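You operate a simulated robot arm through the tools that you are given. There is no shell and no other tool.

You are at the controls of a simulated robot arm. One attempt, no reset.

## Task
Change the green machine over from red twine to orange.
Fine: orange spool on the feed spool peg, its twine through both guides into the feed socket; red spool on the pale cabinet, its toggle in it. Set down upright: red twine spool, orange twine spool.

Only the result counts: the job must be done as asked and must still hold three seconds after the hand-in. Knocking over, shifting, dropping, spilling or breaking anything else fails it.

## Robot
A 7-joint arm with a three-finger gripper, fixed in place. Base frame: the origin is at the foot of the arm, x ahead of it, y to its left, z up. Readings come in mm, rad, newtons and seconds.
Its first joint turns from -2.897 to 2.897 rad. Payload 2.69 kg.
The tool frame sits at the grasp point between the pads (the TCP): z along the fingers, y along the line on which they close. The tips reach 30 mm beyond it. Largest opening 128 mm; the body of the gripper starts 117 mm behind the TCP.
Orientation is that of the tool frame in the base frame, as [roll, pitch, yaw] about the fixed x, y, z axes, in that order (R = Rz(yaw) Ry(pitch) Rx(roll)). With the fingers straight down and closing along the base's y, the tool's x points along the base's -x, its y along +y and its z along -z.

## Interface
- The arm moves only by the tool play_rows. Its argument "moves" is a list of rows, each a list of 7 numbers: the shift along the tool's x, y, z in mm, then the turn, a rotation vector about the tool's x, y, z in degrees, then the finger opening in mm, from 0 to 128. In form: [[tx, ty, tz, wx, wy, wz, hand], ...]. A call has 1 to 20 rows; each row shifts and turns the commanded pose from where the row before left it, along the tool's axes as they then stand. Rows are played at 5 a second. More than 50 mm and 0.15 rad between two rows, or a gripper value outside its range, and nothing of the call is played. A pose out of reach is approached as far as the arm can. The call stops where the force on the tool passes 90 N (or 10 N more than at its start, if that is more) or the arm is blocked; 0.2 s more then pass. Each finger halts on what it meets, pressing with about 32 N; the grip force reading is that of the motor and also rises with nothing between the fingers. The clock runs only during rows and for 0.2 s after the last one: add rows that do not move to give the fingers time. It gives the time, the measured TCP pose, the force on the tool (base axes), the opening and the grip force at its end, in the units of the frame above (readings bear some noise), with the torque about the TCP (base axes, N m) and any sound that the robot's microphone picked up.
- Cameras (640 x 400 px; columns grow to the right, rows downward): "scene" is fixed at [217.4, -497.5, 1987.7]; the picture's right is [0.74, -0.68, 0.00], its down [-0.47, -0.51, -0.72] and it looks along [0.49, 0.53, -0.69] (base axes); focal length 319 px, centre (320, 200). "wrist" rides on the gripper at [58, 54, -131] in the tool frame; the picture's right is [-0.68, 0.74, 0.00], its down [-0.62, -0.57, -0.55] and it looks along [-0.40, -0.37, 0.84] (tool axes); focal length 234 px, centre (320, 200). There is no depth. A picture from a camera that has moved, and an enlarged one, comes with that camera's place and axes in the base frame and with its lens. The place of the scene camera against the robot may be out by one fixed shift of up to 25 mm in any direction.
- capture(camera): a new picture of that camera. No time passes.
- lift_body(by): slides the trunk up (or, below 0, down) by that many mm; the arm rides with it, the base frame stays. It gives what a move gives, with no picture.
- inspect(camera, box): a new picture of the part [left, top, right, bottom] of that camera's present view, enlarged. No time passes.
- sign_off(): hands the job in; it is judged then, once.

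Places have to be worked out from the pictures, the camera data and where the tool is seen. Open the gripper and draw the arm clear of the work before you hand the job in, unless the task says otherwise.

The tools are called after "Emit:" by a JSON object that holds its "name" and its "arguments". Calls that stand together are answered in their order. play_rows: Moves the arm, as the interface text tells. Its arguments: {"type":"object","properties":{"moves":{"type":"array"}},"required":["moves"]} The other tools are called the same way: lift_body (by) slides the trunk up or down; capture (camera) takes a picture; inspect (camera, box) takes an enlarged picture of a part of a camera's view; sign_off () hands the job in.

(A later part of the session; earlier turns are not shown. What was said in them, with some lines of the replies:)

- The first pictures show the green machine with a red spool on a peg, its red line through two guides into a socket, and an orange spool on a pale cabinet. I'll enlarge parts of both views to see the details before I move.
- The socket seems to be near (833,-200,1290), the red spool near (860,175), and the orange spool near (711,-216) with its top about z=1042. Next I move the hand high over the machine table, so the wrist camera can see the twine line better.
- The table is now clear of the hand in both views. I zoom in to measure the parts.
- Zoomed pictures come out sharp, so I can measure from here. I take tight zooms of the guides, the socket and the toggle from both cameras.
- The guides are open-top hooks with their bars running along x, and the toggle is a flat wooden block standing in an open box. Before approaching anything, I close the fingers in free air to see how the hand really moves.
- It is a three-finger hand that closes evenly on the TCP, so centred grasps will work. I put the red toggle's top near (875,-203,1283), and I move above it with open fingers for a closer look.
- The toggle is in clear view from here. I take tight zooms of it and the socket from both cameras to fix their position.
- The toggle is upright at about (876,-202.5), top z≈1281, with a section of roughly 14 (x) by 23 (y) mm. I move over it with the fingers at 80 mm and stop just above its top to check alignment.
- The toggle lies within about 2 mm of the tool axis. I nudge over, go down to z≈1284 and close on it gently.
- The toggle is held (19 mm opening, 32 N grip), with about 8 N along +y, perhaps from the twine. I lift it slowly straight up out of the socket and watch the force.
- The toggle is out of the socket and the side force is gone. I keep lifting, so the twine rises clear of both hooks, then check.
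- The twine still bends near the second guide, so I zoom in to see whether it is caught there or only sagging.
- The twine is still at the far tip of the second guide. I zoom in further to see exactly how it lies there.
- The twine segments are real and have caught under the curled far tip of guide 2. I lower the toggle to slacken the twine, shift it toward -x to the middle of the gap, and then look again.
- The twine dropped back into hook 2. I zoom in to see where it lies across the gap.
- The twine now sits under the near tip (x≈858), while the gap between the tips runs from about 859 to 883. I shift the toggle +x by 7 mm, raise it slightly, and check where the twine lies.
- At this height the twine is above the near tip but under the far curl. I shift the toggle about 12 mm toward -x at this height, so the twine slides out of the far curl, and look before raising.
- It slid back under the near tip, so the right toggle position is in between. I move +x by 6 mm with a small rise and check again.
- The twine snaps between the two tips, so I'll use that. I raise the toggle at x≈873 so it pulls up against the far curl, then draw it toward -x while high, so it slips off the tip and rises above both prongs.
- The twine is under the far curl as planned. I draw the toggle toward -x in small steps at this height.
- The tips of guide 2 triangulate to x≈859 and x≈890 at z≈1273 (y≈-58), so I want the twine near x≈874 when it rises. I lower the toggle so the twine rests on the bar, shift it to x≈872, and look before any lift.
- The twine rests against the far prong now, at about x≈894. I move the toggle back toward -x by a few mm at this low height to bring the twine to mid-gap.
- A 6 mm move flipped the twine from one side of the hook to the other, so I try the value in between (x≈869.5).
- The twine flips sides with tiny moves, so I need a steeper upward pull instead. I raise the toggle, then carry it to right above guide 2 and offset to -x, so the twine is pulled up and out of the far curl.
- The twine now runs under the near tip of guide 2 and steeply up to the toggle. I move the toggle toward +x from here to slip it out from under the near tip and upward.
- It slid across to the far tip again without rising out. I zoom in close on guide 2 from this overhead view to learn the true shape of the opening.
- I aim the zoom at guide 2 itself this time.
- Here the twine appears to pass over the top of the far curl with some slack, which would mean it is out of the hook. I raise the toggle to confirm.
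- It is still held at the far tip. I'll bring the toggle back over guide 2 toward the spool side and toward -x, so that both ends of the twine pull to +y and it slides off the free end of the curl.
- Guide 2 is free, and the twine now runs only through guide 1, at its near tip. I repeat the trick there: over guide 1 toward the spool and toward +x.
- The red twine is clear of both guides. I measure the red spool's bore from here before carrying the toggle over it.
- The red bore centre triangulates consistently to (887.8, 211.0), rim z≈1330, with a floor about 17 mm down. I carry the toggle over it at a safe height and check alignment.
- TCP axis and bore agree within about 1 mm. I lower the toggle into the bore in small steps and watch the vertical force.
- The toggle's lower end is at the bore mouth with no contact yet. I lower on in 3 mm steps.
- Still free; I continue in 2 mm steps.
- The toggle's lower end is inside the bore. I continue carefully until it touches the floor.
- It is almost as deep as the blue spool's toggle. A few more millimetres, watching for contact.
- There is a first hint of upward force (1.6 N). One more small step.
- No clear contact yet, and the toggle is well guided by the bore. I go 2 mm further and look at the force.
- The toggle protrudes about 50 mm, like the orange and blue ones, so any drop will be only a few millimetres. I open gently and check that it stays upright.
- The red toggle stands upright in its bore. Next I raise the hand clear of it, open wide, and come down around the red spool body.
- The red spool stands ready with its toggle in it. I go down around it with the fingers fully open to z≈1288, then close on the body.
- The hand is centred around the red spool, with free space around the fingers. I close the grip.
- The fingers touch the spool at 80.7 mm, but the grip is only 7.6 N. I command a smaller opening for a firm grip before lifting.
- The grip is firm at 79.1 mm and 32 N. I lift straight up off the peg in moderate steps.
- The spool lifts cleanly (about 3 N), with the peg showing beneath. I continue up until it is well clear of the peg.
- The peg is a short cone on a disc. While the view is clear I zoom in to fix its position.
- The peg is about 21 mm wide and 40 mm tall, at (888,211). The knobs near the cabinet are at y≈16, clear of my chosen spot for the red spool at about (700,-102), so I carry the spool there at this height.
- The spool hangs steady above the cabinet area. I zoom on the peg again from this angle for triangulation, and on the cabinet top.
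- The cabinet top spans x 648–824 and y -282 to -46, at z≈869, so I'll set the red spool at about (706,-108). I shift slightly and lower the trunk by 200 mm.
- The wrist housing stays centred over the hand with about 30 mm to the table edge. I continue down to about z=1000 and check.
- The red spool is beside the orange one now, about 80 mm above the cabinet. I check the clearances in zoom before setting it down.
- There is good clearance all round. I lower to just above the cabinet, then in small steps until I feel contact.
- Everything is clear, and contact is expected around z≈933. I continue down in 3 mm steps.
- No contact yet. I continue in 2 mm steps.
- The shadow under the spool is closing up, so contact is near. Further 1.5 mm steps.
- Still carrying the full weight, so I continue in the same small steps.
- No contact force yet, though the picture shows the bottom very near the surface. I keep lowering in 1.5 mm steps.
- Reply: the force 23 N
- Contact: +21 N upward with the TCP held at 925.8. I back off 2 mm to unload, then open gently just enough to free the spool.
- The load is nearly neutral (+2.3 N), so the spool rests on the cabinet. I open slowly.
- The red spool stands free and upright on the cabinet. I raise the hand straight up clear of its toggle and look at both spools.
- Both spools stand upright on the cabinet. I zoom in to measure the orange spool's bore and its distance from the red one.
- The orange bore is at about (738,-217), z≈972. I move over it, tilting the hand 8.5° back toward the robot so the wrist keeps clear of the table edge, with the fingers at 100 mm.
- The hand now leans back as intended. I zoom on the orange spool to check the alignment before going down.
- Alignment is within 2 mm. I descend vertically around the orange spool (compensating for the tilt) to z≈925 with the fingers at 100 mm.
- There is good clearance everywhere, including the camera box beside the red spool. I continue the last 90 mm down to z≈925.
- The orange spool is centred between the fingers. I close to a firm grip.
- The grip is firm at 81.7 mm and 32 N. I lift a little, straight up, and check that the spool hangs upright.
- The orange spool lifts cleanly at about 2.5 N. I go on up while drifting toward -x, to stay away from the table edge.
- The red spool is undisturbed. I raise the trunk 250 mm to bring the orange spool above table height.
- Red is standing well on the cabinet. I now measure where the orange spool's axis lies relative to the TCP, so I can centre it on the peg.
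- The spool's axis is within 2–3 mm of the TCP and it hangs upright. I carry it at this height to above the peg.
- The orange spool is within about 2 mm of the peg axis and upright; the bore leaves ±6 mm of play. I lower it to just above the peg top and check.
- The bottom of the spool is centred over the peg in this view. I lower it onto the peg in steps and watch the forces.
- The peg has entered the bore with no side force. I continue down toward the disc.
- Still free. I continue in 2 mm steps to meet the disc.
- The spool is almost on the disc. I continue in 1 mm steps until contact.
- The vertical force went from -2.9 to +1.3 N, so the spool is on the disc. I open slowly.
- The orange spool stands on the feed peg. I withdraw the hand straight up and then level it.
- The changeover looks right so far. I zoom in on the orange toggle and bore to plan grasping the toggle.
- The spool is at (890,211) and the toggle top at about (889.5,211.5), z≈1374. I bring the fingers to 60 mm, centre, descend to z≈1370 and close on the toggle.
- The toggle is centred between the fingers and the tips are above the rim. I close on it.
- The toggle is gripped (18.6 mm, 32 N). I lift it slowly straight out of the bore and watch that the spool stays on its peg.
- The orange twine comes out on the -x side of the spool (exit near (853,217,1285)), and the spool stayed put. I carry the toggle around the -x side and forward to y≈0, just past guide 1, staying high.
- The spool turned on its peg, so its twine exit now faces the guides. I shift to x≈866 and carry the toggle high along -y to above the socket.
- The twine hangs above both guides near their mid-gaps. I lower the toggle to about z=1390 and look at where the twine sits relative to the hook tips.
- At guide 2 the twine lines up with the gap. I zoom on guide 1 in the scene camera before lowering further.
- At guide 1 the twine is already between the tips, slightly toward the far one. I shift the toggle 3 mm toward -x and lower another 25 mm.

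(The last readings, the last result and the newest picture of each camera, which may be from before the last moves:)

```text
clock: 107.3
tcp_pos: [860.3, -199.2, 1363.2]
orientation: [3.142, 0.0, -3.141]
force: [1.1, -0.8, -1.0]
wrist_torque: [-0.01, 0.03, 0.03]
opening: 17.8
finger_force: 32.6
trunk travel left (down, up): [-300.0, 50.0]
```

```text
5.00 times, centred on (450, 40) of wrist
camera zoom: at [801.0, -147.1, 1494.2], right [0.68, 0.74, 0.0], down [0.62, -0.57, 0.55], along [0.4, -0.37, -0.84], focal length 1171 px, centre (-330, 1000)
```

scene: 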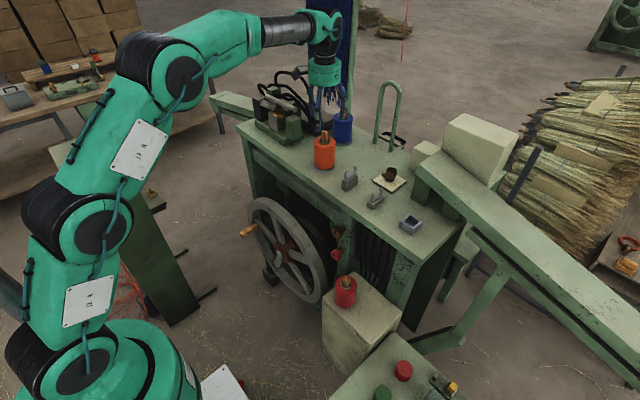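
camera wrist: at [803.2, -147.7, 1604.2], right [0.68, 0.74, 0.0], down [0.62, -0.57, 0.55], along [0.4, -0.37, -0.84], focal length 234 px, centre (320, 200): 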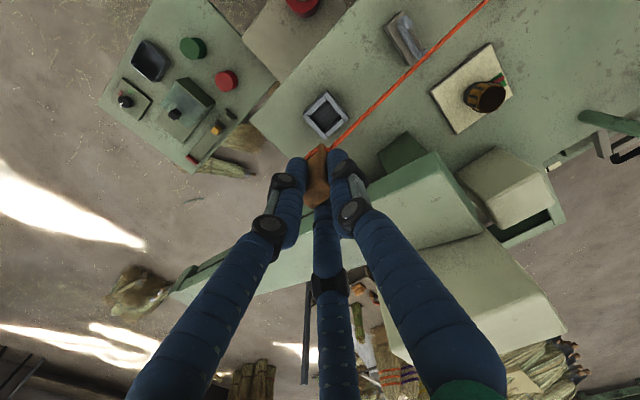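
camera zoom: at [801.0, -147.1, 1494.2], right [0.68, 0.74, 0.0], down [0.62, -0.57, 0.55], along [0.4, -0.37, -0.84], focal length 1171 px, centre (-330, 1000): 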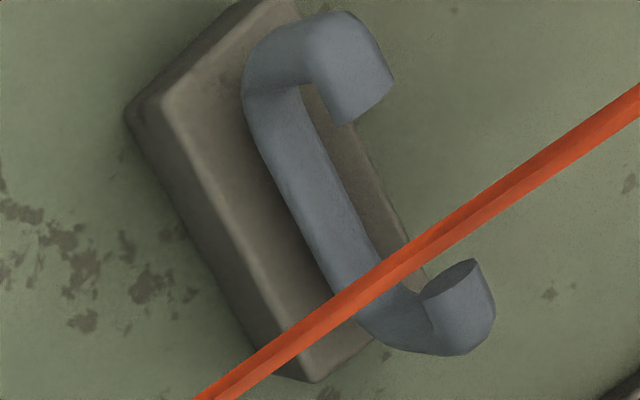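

At guide 1 the twine has tucked in under the far tip, and at guide 2 it is above the middle of the gap. I lower another 20 mm.

Emit:
{"name": "play_rows", "arguments": {"moves": [[0, 0, 7, 0, 0, 0, 12], [0, 0, 7, 0, 0, 0, 12], [0, 0, 7, 0, 0, 0, 12], [0, 0, 0, 0, 0, 0, 12]]}}

Emit:
{"name": "inspect", "arguments": {"camera": "scene", "box": [345, 155, 375, 180]}}

Emit:
{"name": "inspect", "arguments": {"camera": "scene", "box": [360, 180, 395, 210]}}

Emit:
{"name": "inspect", "arguments": {"camera": "wrist", "box": [400, 0, 500, 80]}}

```text
clock: 108.3
tcp_pos: [860.7, -200.0, 1343.1]
orientation: [3.141, 0.002, 3.141]
force: [-0.5, 0.0, -0.6]
wrist_torque: [0.0, -0.02, 0.01]
opening: 18.0
finger_force: 32.2
trunk travel left (down, up): [-300.0, 50.0]
```

```text
16.00 times, centred on (360, 168) of scene
camera zoom: at [217.4, -497.5, 1987.7], right [0.74, -0.68, 0.0], down [-0.47, -0.51, -0.72], along [0.49, 0.53, -0.69], focal length 5107 px, centre (-320, 720)
```

zoom: 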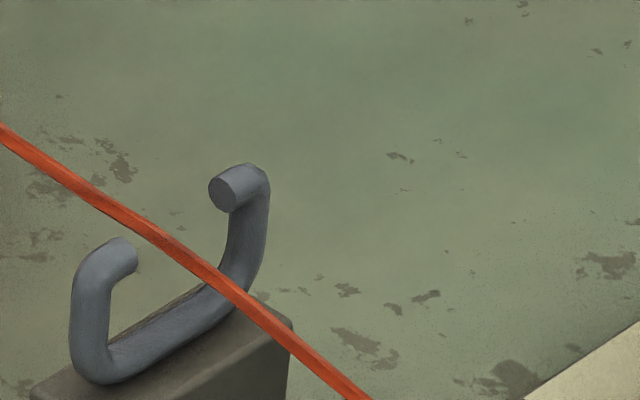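

```text
13.33 times, centred on (378, 195) of scene
camera zoom: at [217.4, -497.5, 1987.7], right [0.74, -0.68, 0.0], down [-0.47, -0.51, -0.72], along [0.49, 0.53, -0.69], focal length 4256 px, centre (-447, 267)
```

zoom: 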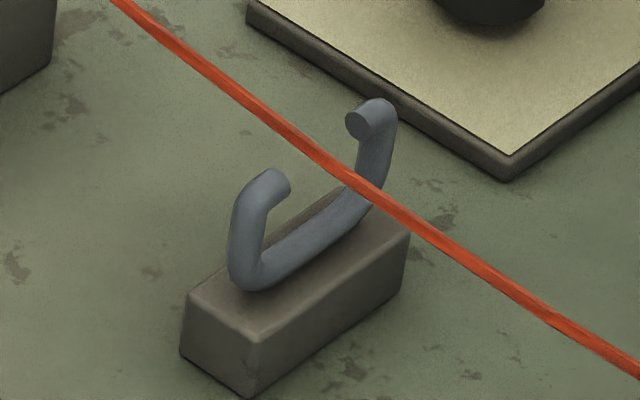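

```text
5.00 times, centred on (450, 40) of wrist
camera zoom: at [800.6, -146.7, 1472.9], right [0.68, 0.74, 0.0], down [0.62, -0.57, 0.55], along [0.4, -0.37, -0.84], focal length 1171 px, centre (-330, 1000)
```

zoom: 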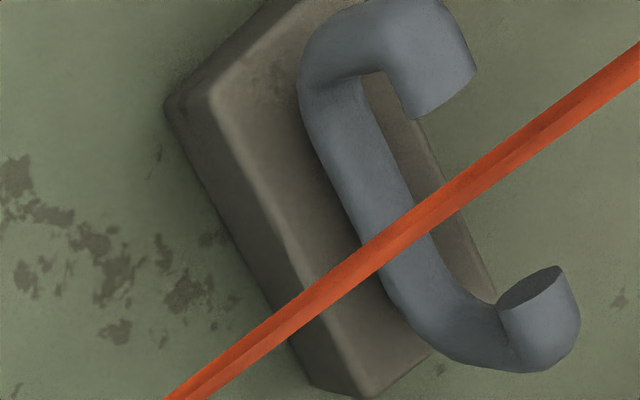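

The twine now lies mid-gap in both hooks, at or below tip level. I check the socket against the toggle before lowering in.

Emit:
{"name": "inspect", "arguments": {"camera": "wrist", "box": [280, 80, 380, 190]}}

Emit:
{"name": "inspect", "arguments": {"camera": "scene", "box": [380, 165, 440, 245]}}

```text
3.64 times, centred on (330, 135) of wrist
camera zoom: at [800.6, -146.7, 1472.9], right [0.68, 0.74, 0.0], down [0.62, -0.57, 0.55], along [0.4, -0.37, -0.84], focal length 852 px, centre (284, 436)
```

zoom: 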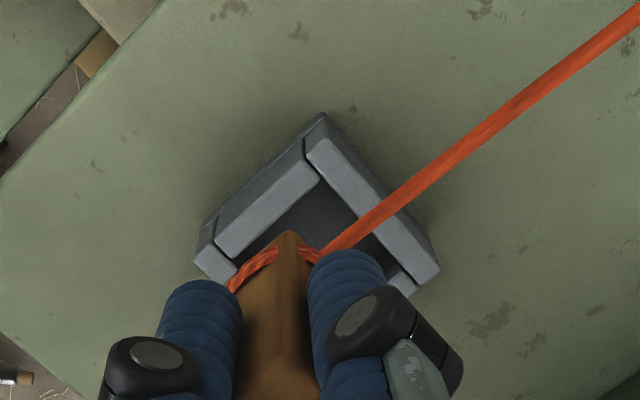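

```text
5.00 times, centred on (410, 205) of scene
camera zoom: at [217.4, -497.5, 1987.7], right [0.74, -0.68, 0.0], down [-0.47, -0.51, -0.72], along [0.49, 0.53, -0.69], focal length 1596 px, centre (-130, 175)
```

zoom: 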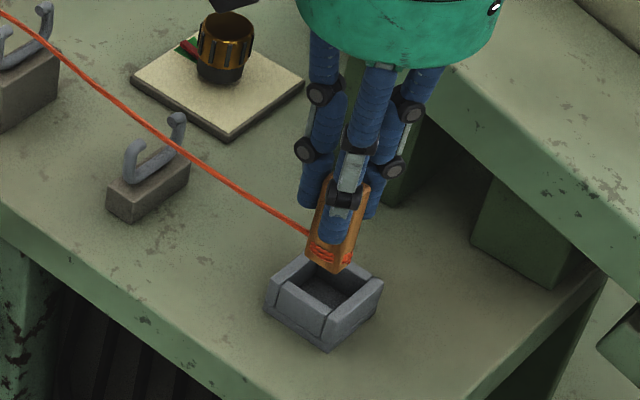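

The socket centre is at (870.5,-198). I move the toggle over it and lower it in small steps, keeping watch on the twine in the guides.

Emit:
{"name": "play_rows", "arguments": {"moves": [[-4.5, 0.8, 0, 0, 0, 0, 12], [-4.5, 0.7, 0, 0, 0, 0, 12], [0, 0, 8, 0, 0, 0, 12], [0, 0, 8, 0, 0, 0, 12], [0, 0, 0, 0, 0, 0, 12]]}}

Emit:
{"name": "inspect", "arguments": {"camera": "scene", "box": [335, 150, 435, 240]}}

Emit:
{"name": "inspect", "arguments": {"camera": "wrist", "box": [280, 80, 380, 190]}}

```text
clock: 109.5
tcp_pos: [869.2, -198.3, 1326.4]
orientation: [-3.141, -0.001, -3.141]
force: [-0.4, -0.7, -0.5]
wrist_torque: [-0.01, -0.01, 0.01]
opening: 18.0
finger_force: 32.1
trunk travel left (down, up): [-300.0, 50.0]
```

```text
4.44 times, centred on (385, 195) of scene
camera zoom: at [217.4, -497.5, 1987.7], right [0.74, -0.68, 0.0], down [-0.47, -0.51, -0.72], along [0.49, 0.53, -0.69], focal length 1419 px, centre (31, 222)
```

zoom: 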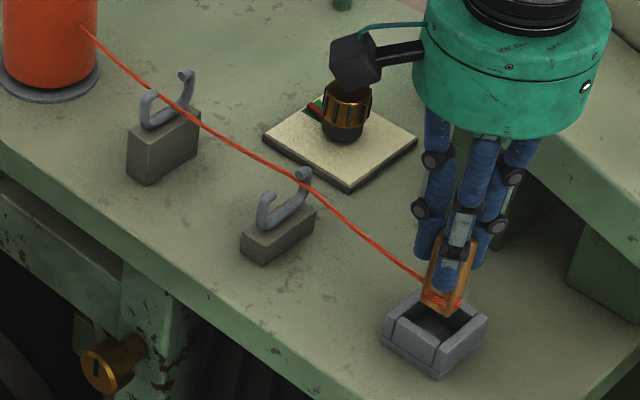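

```text
3.64 times, centred on (330, 135) of wrist
camera zoom: at [810.6, -145.0, 1457.4], right [0.68, 0.74, 0.0], down [0.62, -0.57, 0.55], along [0.4, -0.37, -0.84], focal length 852 px, centre (284, 436)
```

zoom: 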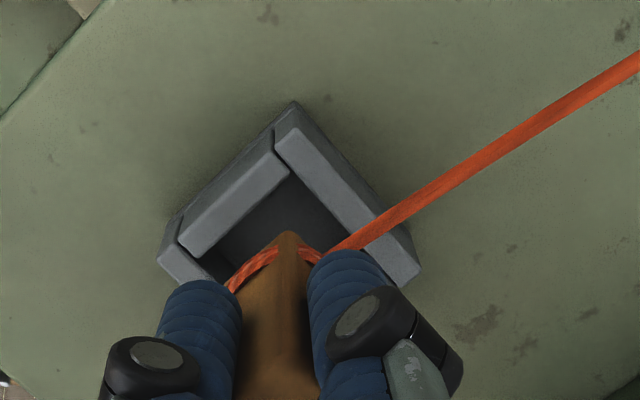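

I zoom on both guides again, since the +x shift may have moved the twine at guide 2.

Emit:
{"name": "inspect", "arguments": {"camera": "scene", "box": [360, 180, 395, 210]}}

Emit:
{"name": "inspect", "arguments": {"camera": "scene", "box": [345, 155, 375, 180]}}

Emit:
{"name": "inspect", "arguments": {"camera": "wrist", "box": [400, 0, 520, 90]}}

```text
13.33 times, centred on (378, 195) of scene
camera zoom: at [217.4, -497.5, 1987.7], right [0.74, -0.68, 0.0], down [-0.47, -0.51, -0.72], along [0.49, 0.53, -0.69], focal length 4256 px, centre (-447, 267)
```

zoom: 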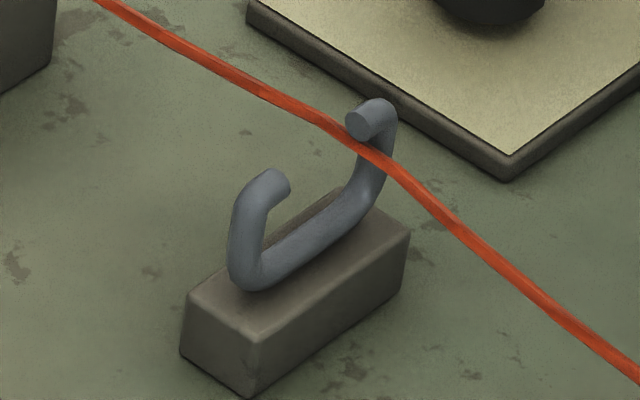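

```text
16.00 times, centred on (360, 168) of scene
camera zoom: at [217.4, -497.5, 1987.7], right [0.74, -0.68, 0.0], down [-0.47, -0.51, -0.72], along [0.49, 0.53, -0.69], focal length 5107 px, centre (-320, 720)
```

zoom: 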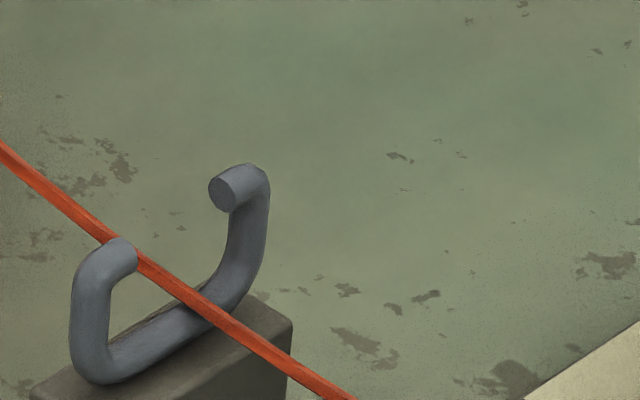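

```text
4.44 times, centred on (460, 45) of wrist
camera zoom: at [810.6, -145.0, 1457.4], right [0.68, 0.74, 0.0], down [0.62, -0.57, 0.55], along [0.4, -0.37, -0.84], focal length 1041 px, centre (-302, 889)
```

zoom: 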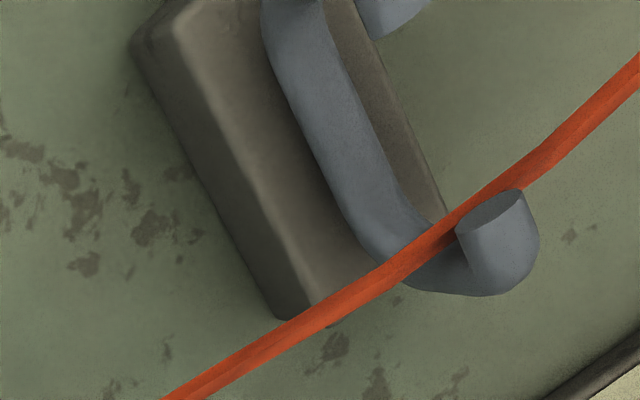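

The twine is inside both hooks: under the far tip at guide 2, and inside near the near tip at guide 1. I lower the toggle into the socket.

Emit:
{"name": "play_rows", "arguments": {"moves": [[0, 0, 8, 0, 0, 0, 12], [0, 0, 8, 0, 0, 0, 12], [0, 0, 6, 0, 0, 0, 12], [0, 0, 6, 0, 0, 0, 12], [0, 0, 5, 0, 0, 0, 12], [0, 0, 0, 0, 0, 0, 12]]}}

Emit:
{"name": "inspect", "arguments": {"camera": "scene", "box": [380, 180, 440, 245]}}

Emit:
{"name": "inspect", "arguments": {"camera": "wrist", "box": [270, 80, 370, 190]}}

```text
clock: 111.0
tcp_pos: [870.2, -199.1, 1293.8]
orientation: [3.141, 0.001, -3.141]
force: [-0.4, -0.2, -0.4]
wrist_torque: [-0.02, -0.01, -0.01]
opening: 18.1
finger_force: 32.8
trunk travel left (down, up): [-300.0, 50.0]
```

```text
6.15 times, centred on (410, 212) of scene
camera zoom: at [217.4, -497.5, 1987.7], right [0.74, -0.68, 0.0], down [-0.47, -0.51, -0.72], along [0.49, 0.53, -0.69], focal length 1964 px, centre (-234, 123)
```

zoom: 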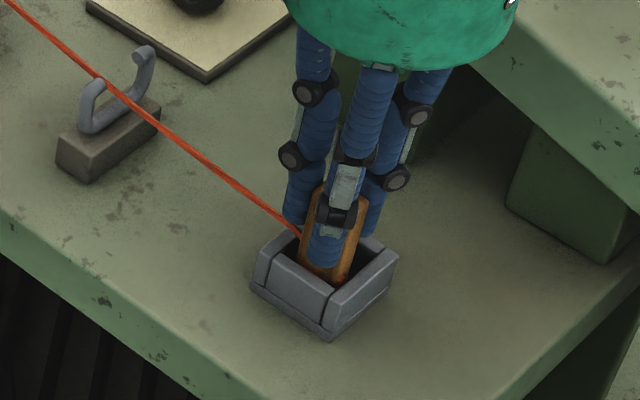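

```text
3.64 times, centred on (320, 135) of wrist
camera zoom: at [809.7, -145.2, 1424.2], right [0.68, 0.74, 0.0], down [0.62, -0.57, 0.55], along [0.4, -0.37, -0.84], focal length 852 px, centre (320, 436)
```

zoom: 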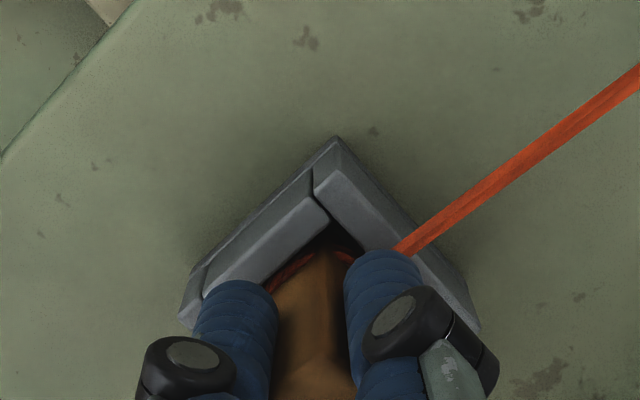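

The toggle is inside the socket walls with no side force. A little further down, in 2 mm steps.

Emit:
{"name": "play_rows", "arguments": {"moves": [[0, 0, 2, 0, 0, 0, 12], [0, 0, 2, 0, 0, 0, 12], [0, 0, 2, 0, 0, 0, 12], [0, 0, 0, 0, 0, 0, 12]]}}

```text
clock: 112.0
tcp_pos: [870.4, -197.9, 1290.5]
orientation: [3.141, 0.004, 3.14]
force: [0.5, 1.5, 18.4]
wrist_torque: [0.11, -0.03, 0.01]
opening: 17.8
finger_force: 31.7
trunk travel left (down, up): [-300.0, 50.0]
```

There is an 18 N upward contact, a bit earlier than I expected. I look closely to see whether the toggle is on the floor or caught on a wall.

Emit:
{"name": "inspect", "arguments": {"camera": "scene", "box": [390, 195, 430, 240]}}

Emit:
{"name": "inspect", "arguments": {"camera": "wrist", "box": [270, 110, 370, 220]}}

```text
8.89 times, centred on (410, 218) of scene
camera zoom: at [217.4, -497.5, 1987.7], right [0.74, -0.68, 0.0], down [-0.47, -0.51, -0.72], along [0.49, 0.53, -0.69], focal length 2837 px, centre (-480, 44)
```

zoom: 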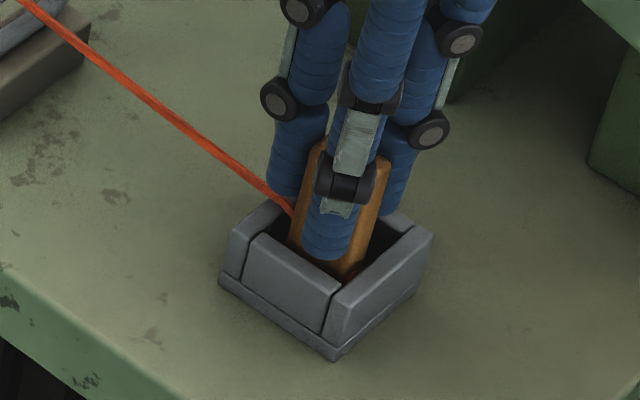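

```text
3.64 times, centred on (320, 165) of wrist
camera zoom: at [809.8, -145.5, 1420.9], right [0.68, 0.74, 0.0], down [0.61, -0.57, 0.55], along [0.41, -0.37, -0.83], focal length 852 px, centre (320, 327)
```

zoom: 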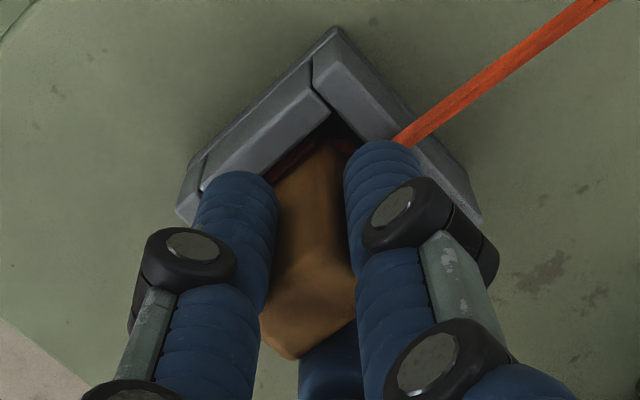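

The toggle's top is at the same height as the red one had at the start, so it stands on the socket floor. I ease off 2 mm and then open gently.

Emit:
{"name": "play_rows", "arguments": {"moves": [[0, 0, -2, 0, 0, 0, 12], [0, 0, 0, 0, 0, 0, 12]]}}

```text
clock: 112.5
tcp_pos: [869.7, -199.1, 1290.3]
orientation: [3.142, 0.001, 3.141]
force: [3.0, -2.7, 12.7]
wrist_torque: [-0.11, -0.15, 0.04]
opening: 18.0
finger_force: 31.9
trunk travel left (down, up): [-300.0, 50.0]
```

Still 13 N of load, so I ease up another 2 mm before opening.

Emit:
{"name": "play_rows", "arguments": {"moves": [[0, 0, -2, 0, 0, 0, 12], [0, 0, 0, 0, 0, 0, 12]]}}

```text
clock: 113.2
tcp_pos: [867.7, -198.2, 1290.2]
orientation: [3.141, -0.002, 3.14]
force: [-0.4, 0.0, 2.8]
wrist_torque: [0.04, 0.01, -0.01]
opening: 18.1
finger_force: 32.1
trunk travel left (down, up): [-300.0, 50.0]
```

The load is nearly zero and the toggle stands on the floor. I open gently in steps.

Emit:
{"name": "play_rows", "arguments": {"moves": [[0, 0, 0, 0, 0, 0, 20], [0, 0, 0, 0, 0, 0, 24], [0, 0, 0, 0, 0, 0, 30], [0, 0, 0, 0, 0, 0, 30], [0, 0, 0, 0, 0, 0, 30]]}}

Emit:
{"name": "inspect", "arguments": {"camera": "scene", "box": [380, 185, 440, 245]}}

Emit:
{"name": "inspect", "arguments": {"camera": "wrist", "box": [270, 110, 370, 220]}}

```text
clock: 114.3
tcp_pos: [870.1, -198.0, 1292.2]
orientation: [3.14, 0.001, -3.142]
force: [0.5, 0.3, -0.3]
wrist_torque: [0.01, 0.0, -0.03]
opening: 29.8
finger_force: 0.1
trunk travel left (down, up): [-300.0, 50.0]
```

```text
6.67 times, centred on (410, 215) of scene
camera zoom: at [217.4, -497.5, 1987.7], right [0.74, -0.68, 0.0], down [-0.47, -0.51, -0.72], along [0.49, 0.53, -0.69], focal length 2128 px, centre (-280, 100)
```

zoom: 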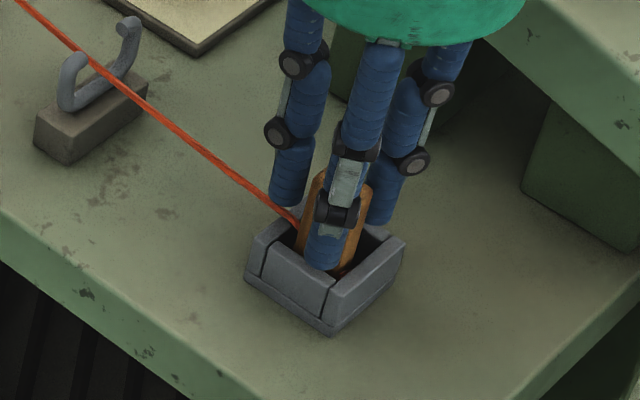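

```text
3.64 times, centred on (320, 165) of wrist
camera zoom: at [810.2, -145.5, 1422.5], right [0.68, 0.74, 0.0], down [0.62, -0.57, 0.55], along [0.4, -0.37, -0.84], focal length 852 px, centre (320, 327)
```

zoom: 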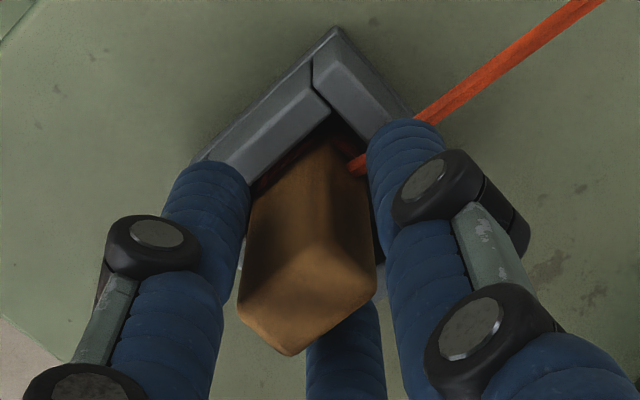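

The toggle stands free in the socket. I raise the hand straight up, slowly at first so nothing is dragged along.

Emit:
{"name": "play_rows", "arguments": {"moves": [[0, 0, -8, 0, 0, 0, 32], [0, 0, -10, 0, 0, 0, 36], [0, 0, -15, 0, 0, 0, 50], [0, 0, -20, 0, 0, 0, 60], [0, 0, -25, 0, 0, 0, 60], [0, 0, -25, 0, 0, 0, 60], [0, 0, -25, 0, 0, 0, 60], [0, 0, -25, 0, 0, 0, 60], [0, 0, 0, 0, 0, 0, 60]]}}

Emit:
{"name": "inspect", "arguments": {"camera": "scene", "box": [300, 120, 440, 245]}}

Emit:
{"name": "capture", "arguments": {"camera": "wrist"}}

```text
clock: 116.3
tcp_pos: [869.8, -198.4, 1443.8]
orientation: [-3.141, 0.0, -3.141]
force: [-0.9, -0.1, 0.8]
wrist_torque: [0.01, -0.02, 0.02]
opening: 60.0
finger_force: 0.0
trunk travel left (down, up): [-300.0, 50.0]
```

```text
3.20 times, centred on (370, 182) of scene
camera zoom: at [217.4, -497.5, 1987.7], right [0.74, -0.68, 0.0], down [-0.47, -0.51, -0.72], along [0.49, 0.53, -0.69], focal length 1021 px, centre (160, 256)
```

zoom: 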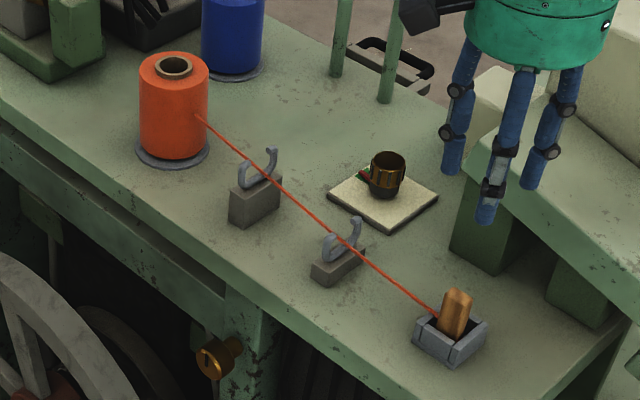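

```text
taken
camera wrist: at [809.9, -145.9, 1575.0], right [0.68, 0.74, 0.0], down [0.62, -0.57, 0.55], along [0.4, -0.37, -0.84], focal length 234 px, centre (320, 200)
```

wrist: 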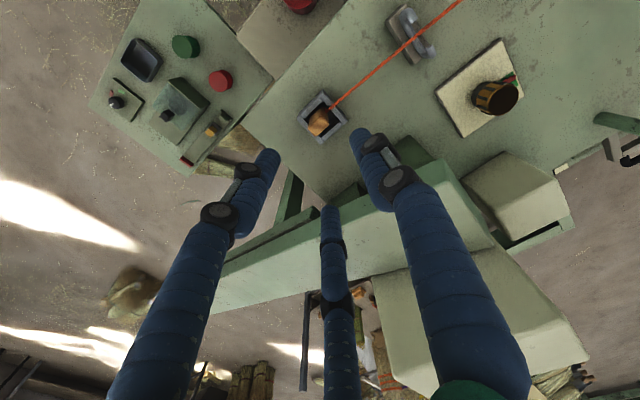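

The line looks just like the red one did at the start. I check each guide, the socket, the feed spool and the red spool closely.

Emit:
{"name": "inspect", "arguments": {"camera": "scene", "box": [340, 155, 395, 210]}}

Emit:
{"name": "inspect", "arguments": {"camera": "wrist", "box": [375, 0, 475, 80]}}

Emit:
{"name": "inspect", "arguments": {"camera": "scene", "box": [390, 195, 430, 240]}}

Emit:
{"name": "inspect", "arguments": {"camera": "scene", "box": [295, 115, 355, 180]}}

Emit:
{"name": "inspect", "arguments": {"camera": "scene", "box": [315, 260, 405, 340]}}

```text
7.27 times, centred on (368, 182) of scene
camera zoom: at [217.4, -497.5, 1987.7], right [0.74, -0.68, 0.0], down [-0.47, -0.51, -0.72], along [0.49, 0.53, -0.69], focal length 2321 px, centre (-26, 327)
```

zoom: 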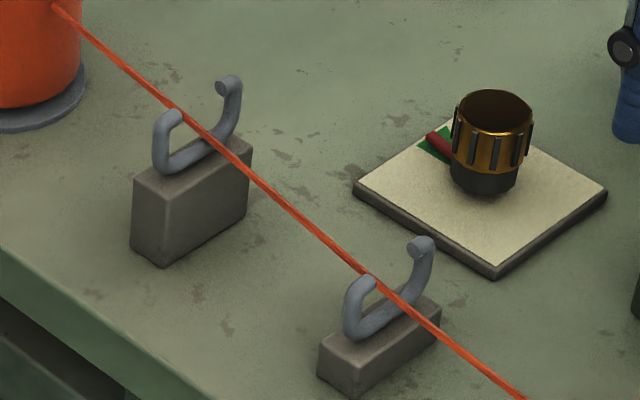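

```text
5.00 times, centred on (425, 40) of wrist
camera zoom: at [809.9, -145.9, 1575.0], right [0.68, 0.74, 0.0], down [0.62, -0.57, 0.55], along [0.4, -0.37, -0.84], focal length 1171 px, centre (-205, 1000)
```

zoom: 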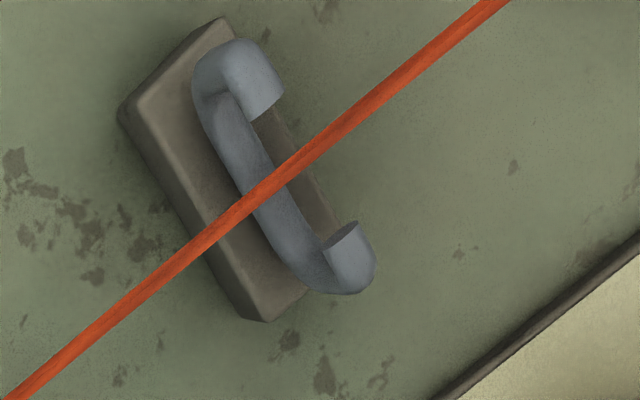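

```text
8.89 times, centred on (410, 218) of scene
camera zoom: at [217.4, -497.5, 1987.7], right [0.74, -0.68, 0.0], down [-0.47, -0.51, -0.72], along [0.49, 0.53, -0.69], focal length 2837 px, centre (-480, 44)
```

zoom: 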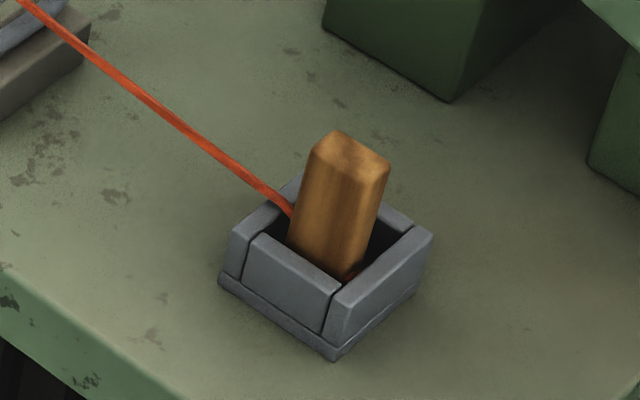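

```text
6.15 times, centred on (325, 148) of scene
camera zoom: at [217.4, -497.5, 1987.7], right [0.74, -0.68, 0.0], down [-0.47, -0.51, -0.72], along [0.49, 0.53, -0.69], focal length 1964 px, centre (289, 523)
```

zoom: 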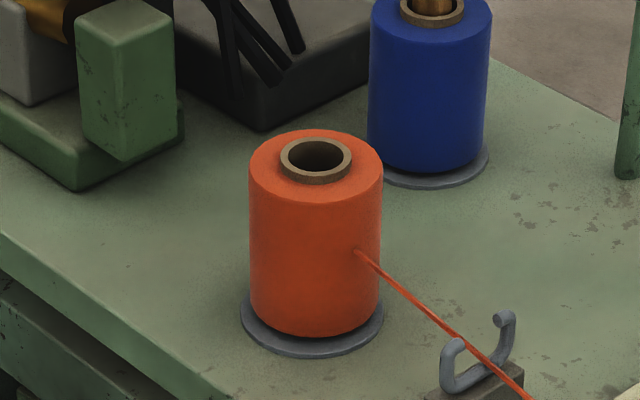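

```text
5.00 times, centred on (360, 300) of scene
camera zoom: at [217.4, -497.5, 1987.7], right [0.74, -0.68, 0.0], down [-0.47, -0.51, -0.72], along [0.49, 0.53, -0.69], focal length 1596 px, centre (120, -300)
```

zoom: 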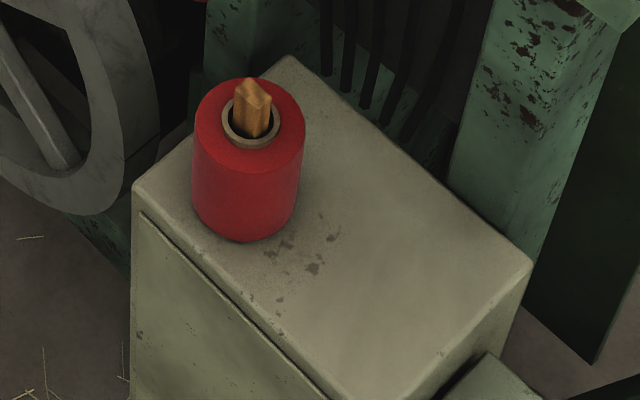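

Everything matches the wanted state: the orange line runs through both guides into the socket, and red stands upright on the cabinet with its toggle in it. I draw the arm up and away to about its starting place, with the gripper open.

Emit:
{"name": "play_rows", "arguments": {"moves": [[0, 0, -30, 0, 0, 0, 80], [0, 0, -30, 0, 0, 0, 100], [0, 0, -30, 0, 0, 0, 128], [0, 0, -30, 0, 0, 0, 128], [0, 0, -30, 0, 0, 0, 128], [25, -7, 0, 0, 0, 0, 128], [25, -7, 0, 0, 0, 0, 128], [25, -7, 0, 0, 0, 0, 128], [25, -7, 0, 0, 0, 0, 128], [25, -7, 0, 0, 0, 0, 128], [25, -7, 0, 0, 0, 0, 128], [25, -7, 0, 0, 0, 0, 128], [25, -7, 0, 0, 0, 0, 128], [25, -7, 0, 0, 0, 0, 128], [0, 0, 0, 0, 0, 0, 128], [0, 0, 0, 0, 0, 0, 128], [0, 0, 0, 0, 0, 0, 128]]}}

Emit:
{"name": "capture", "arguments": {"camera": "scene"}}

Emit:
{"name": "capture", "arguments": {"camera": "wrist"}}

Emit:
{"name": "inspect", "arguments": {"camera": "scene", "box": [300, 110, 440, 245]}}

```text
clock: 120.0
tcp_pos: [645.8, -261.2, 1594.9]
orientation: [3.14, 0.001, -3.14]
force: [0.5, -0.8, -0.2]
wrist_torque: [0.02, -0.02, -0.01]
opening: 128.2
finger_force: 0.0
trunk travel left (down, up): [-300.0, 50.0]
```

```text
taken
```

scene: 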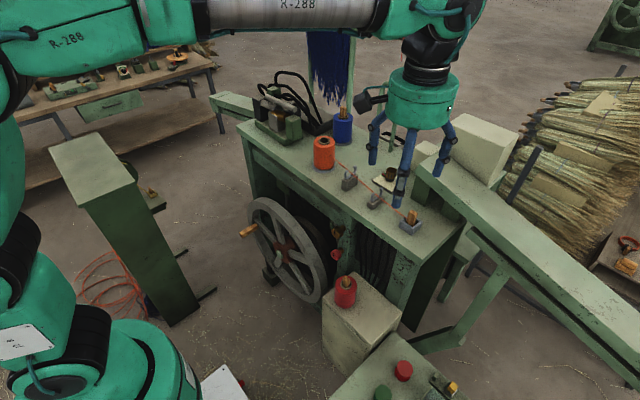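

```text
taken
camera wrist: at [586.5, -209.1, 1725.4], right [0.68, 0.74, 0.0], down [0.62, -0.57, 0.55], along [0.4, -0.37, -0.84], focal length 234 px, centre (320, 200)
```

wrist: 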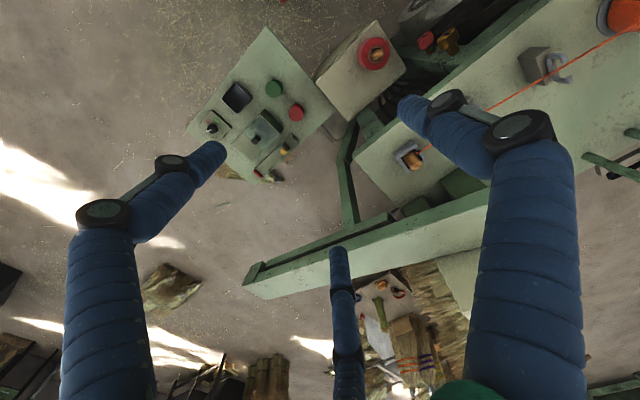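

```text
2.96 times, centred on (370, 178) of scene
camera zoom: at [217.4, -497.5, 1987.7], right [0.74, -0.68, 0.0], down [-0.47, -0.51, -0.72], along [0.49, 0.53, -0.69], focal length 946 px, centre (172, 267)
```

zoom: 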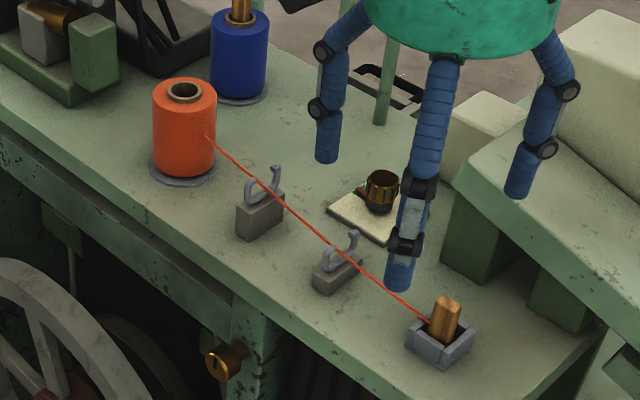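

The arm is clear and the gripper open. One last zoom on the red spool and guide 1 from this side before handing in.

Emit:
{"name": "inspect", "arguments": {"camera": "wrist", "box": [310, 10, 420, 110]}}

Emit:
{"name": "inspect", "arguments": {"camera": "wrist", "box": [500, 20, 600, 100]}}

```text
4.00 times, centred on (365, 60) of wrist
camera zoom: at [586.5, -209.1, 1725.4], right [0.68, 0.74, 0.0], down [0.62, -0.57, 0.55], along [0.4, -0.37, -0.84], focal length 937 px, centre (140, 760)
```

zoom: 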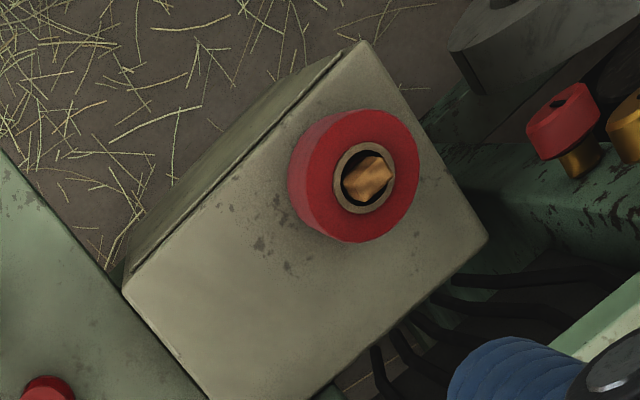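

```text
5.00 times, centred on (550, 60) of wrist
camera zoom: at [586.5, -209.1, 1725.4], right [0.68, 0.74, 0.0], down [0.62, -0.57, 0.55], along [0.4, -0.37, -0.84], focal length 1171 px, centre (-830, 900)
```

zoom: 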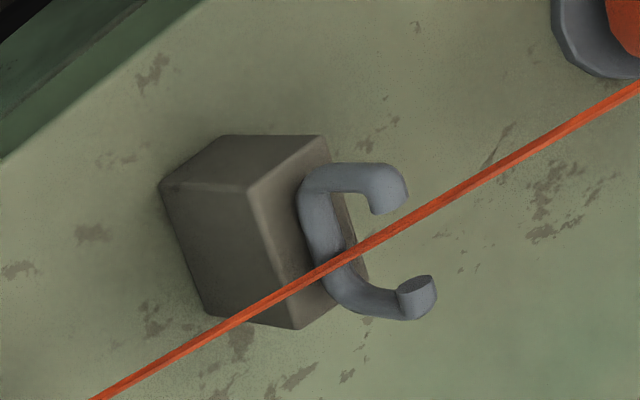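

The twine lies on the bar between both tips of guide 1, and red stands on the cabinet with its toggle in the bore. The job is complete, so I hand it in.

Emit:
{"name": "sign_off", "arguments": {}}

```text
The job is handed in.
```

The green machine is changed over from red twine to orange, and I have handed the job in; I haven't seen the verdict.

- **Orange:** the spool stands upright on the feed spool peg. Its twine runs through both guides, and its toggle stands in the feed socket.
- **Red:** the spool stands upright on the pale cabinet, at about (705, -107), with its toggle in its bore.
- **Rest of the work area:** I saw nothing knocked over or shifted in the final pictures. The arm is back near its start pose with the gripper open.

The red twine caught under the curled tips of the guides on the way out. I freed it by bringing the toggle back over each guide toward the spool.
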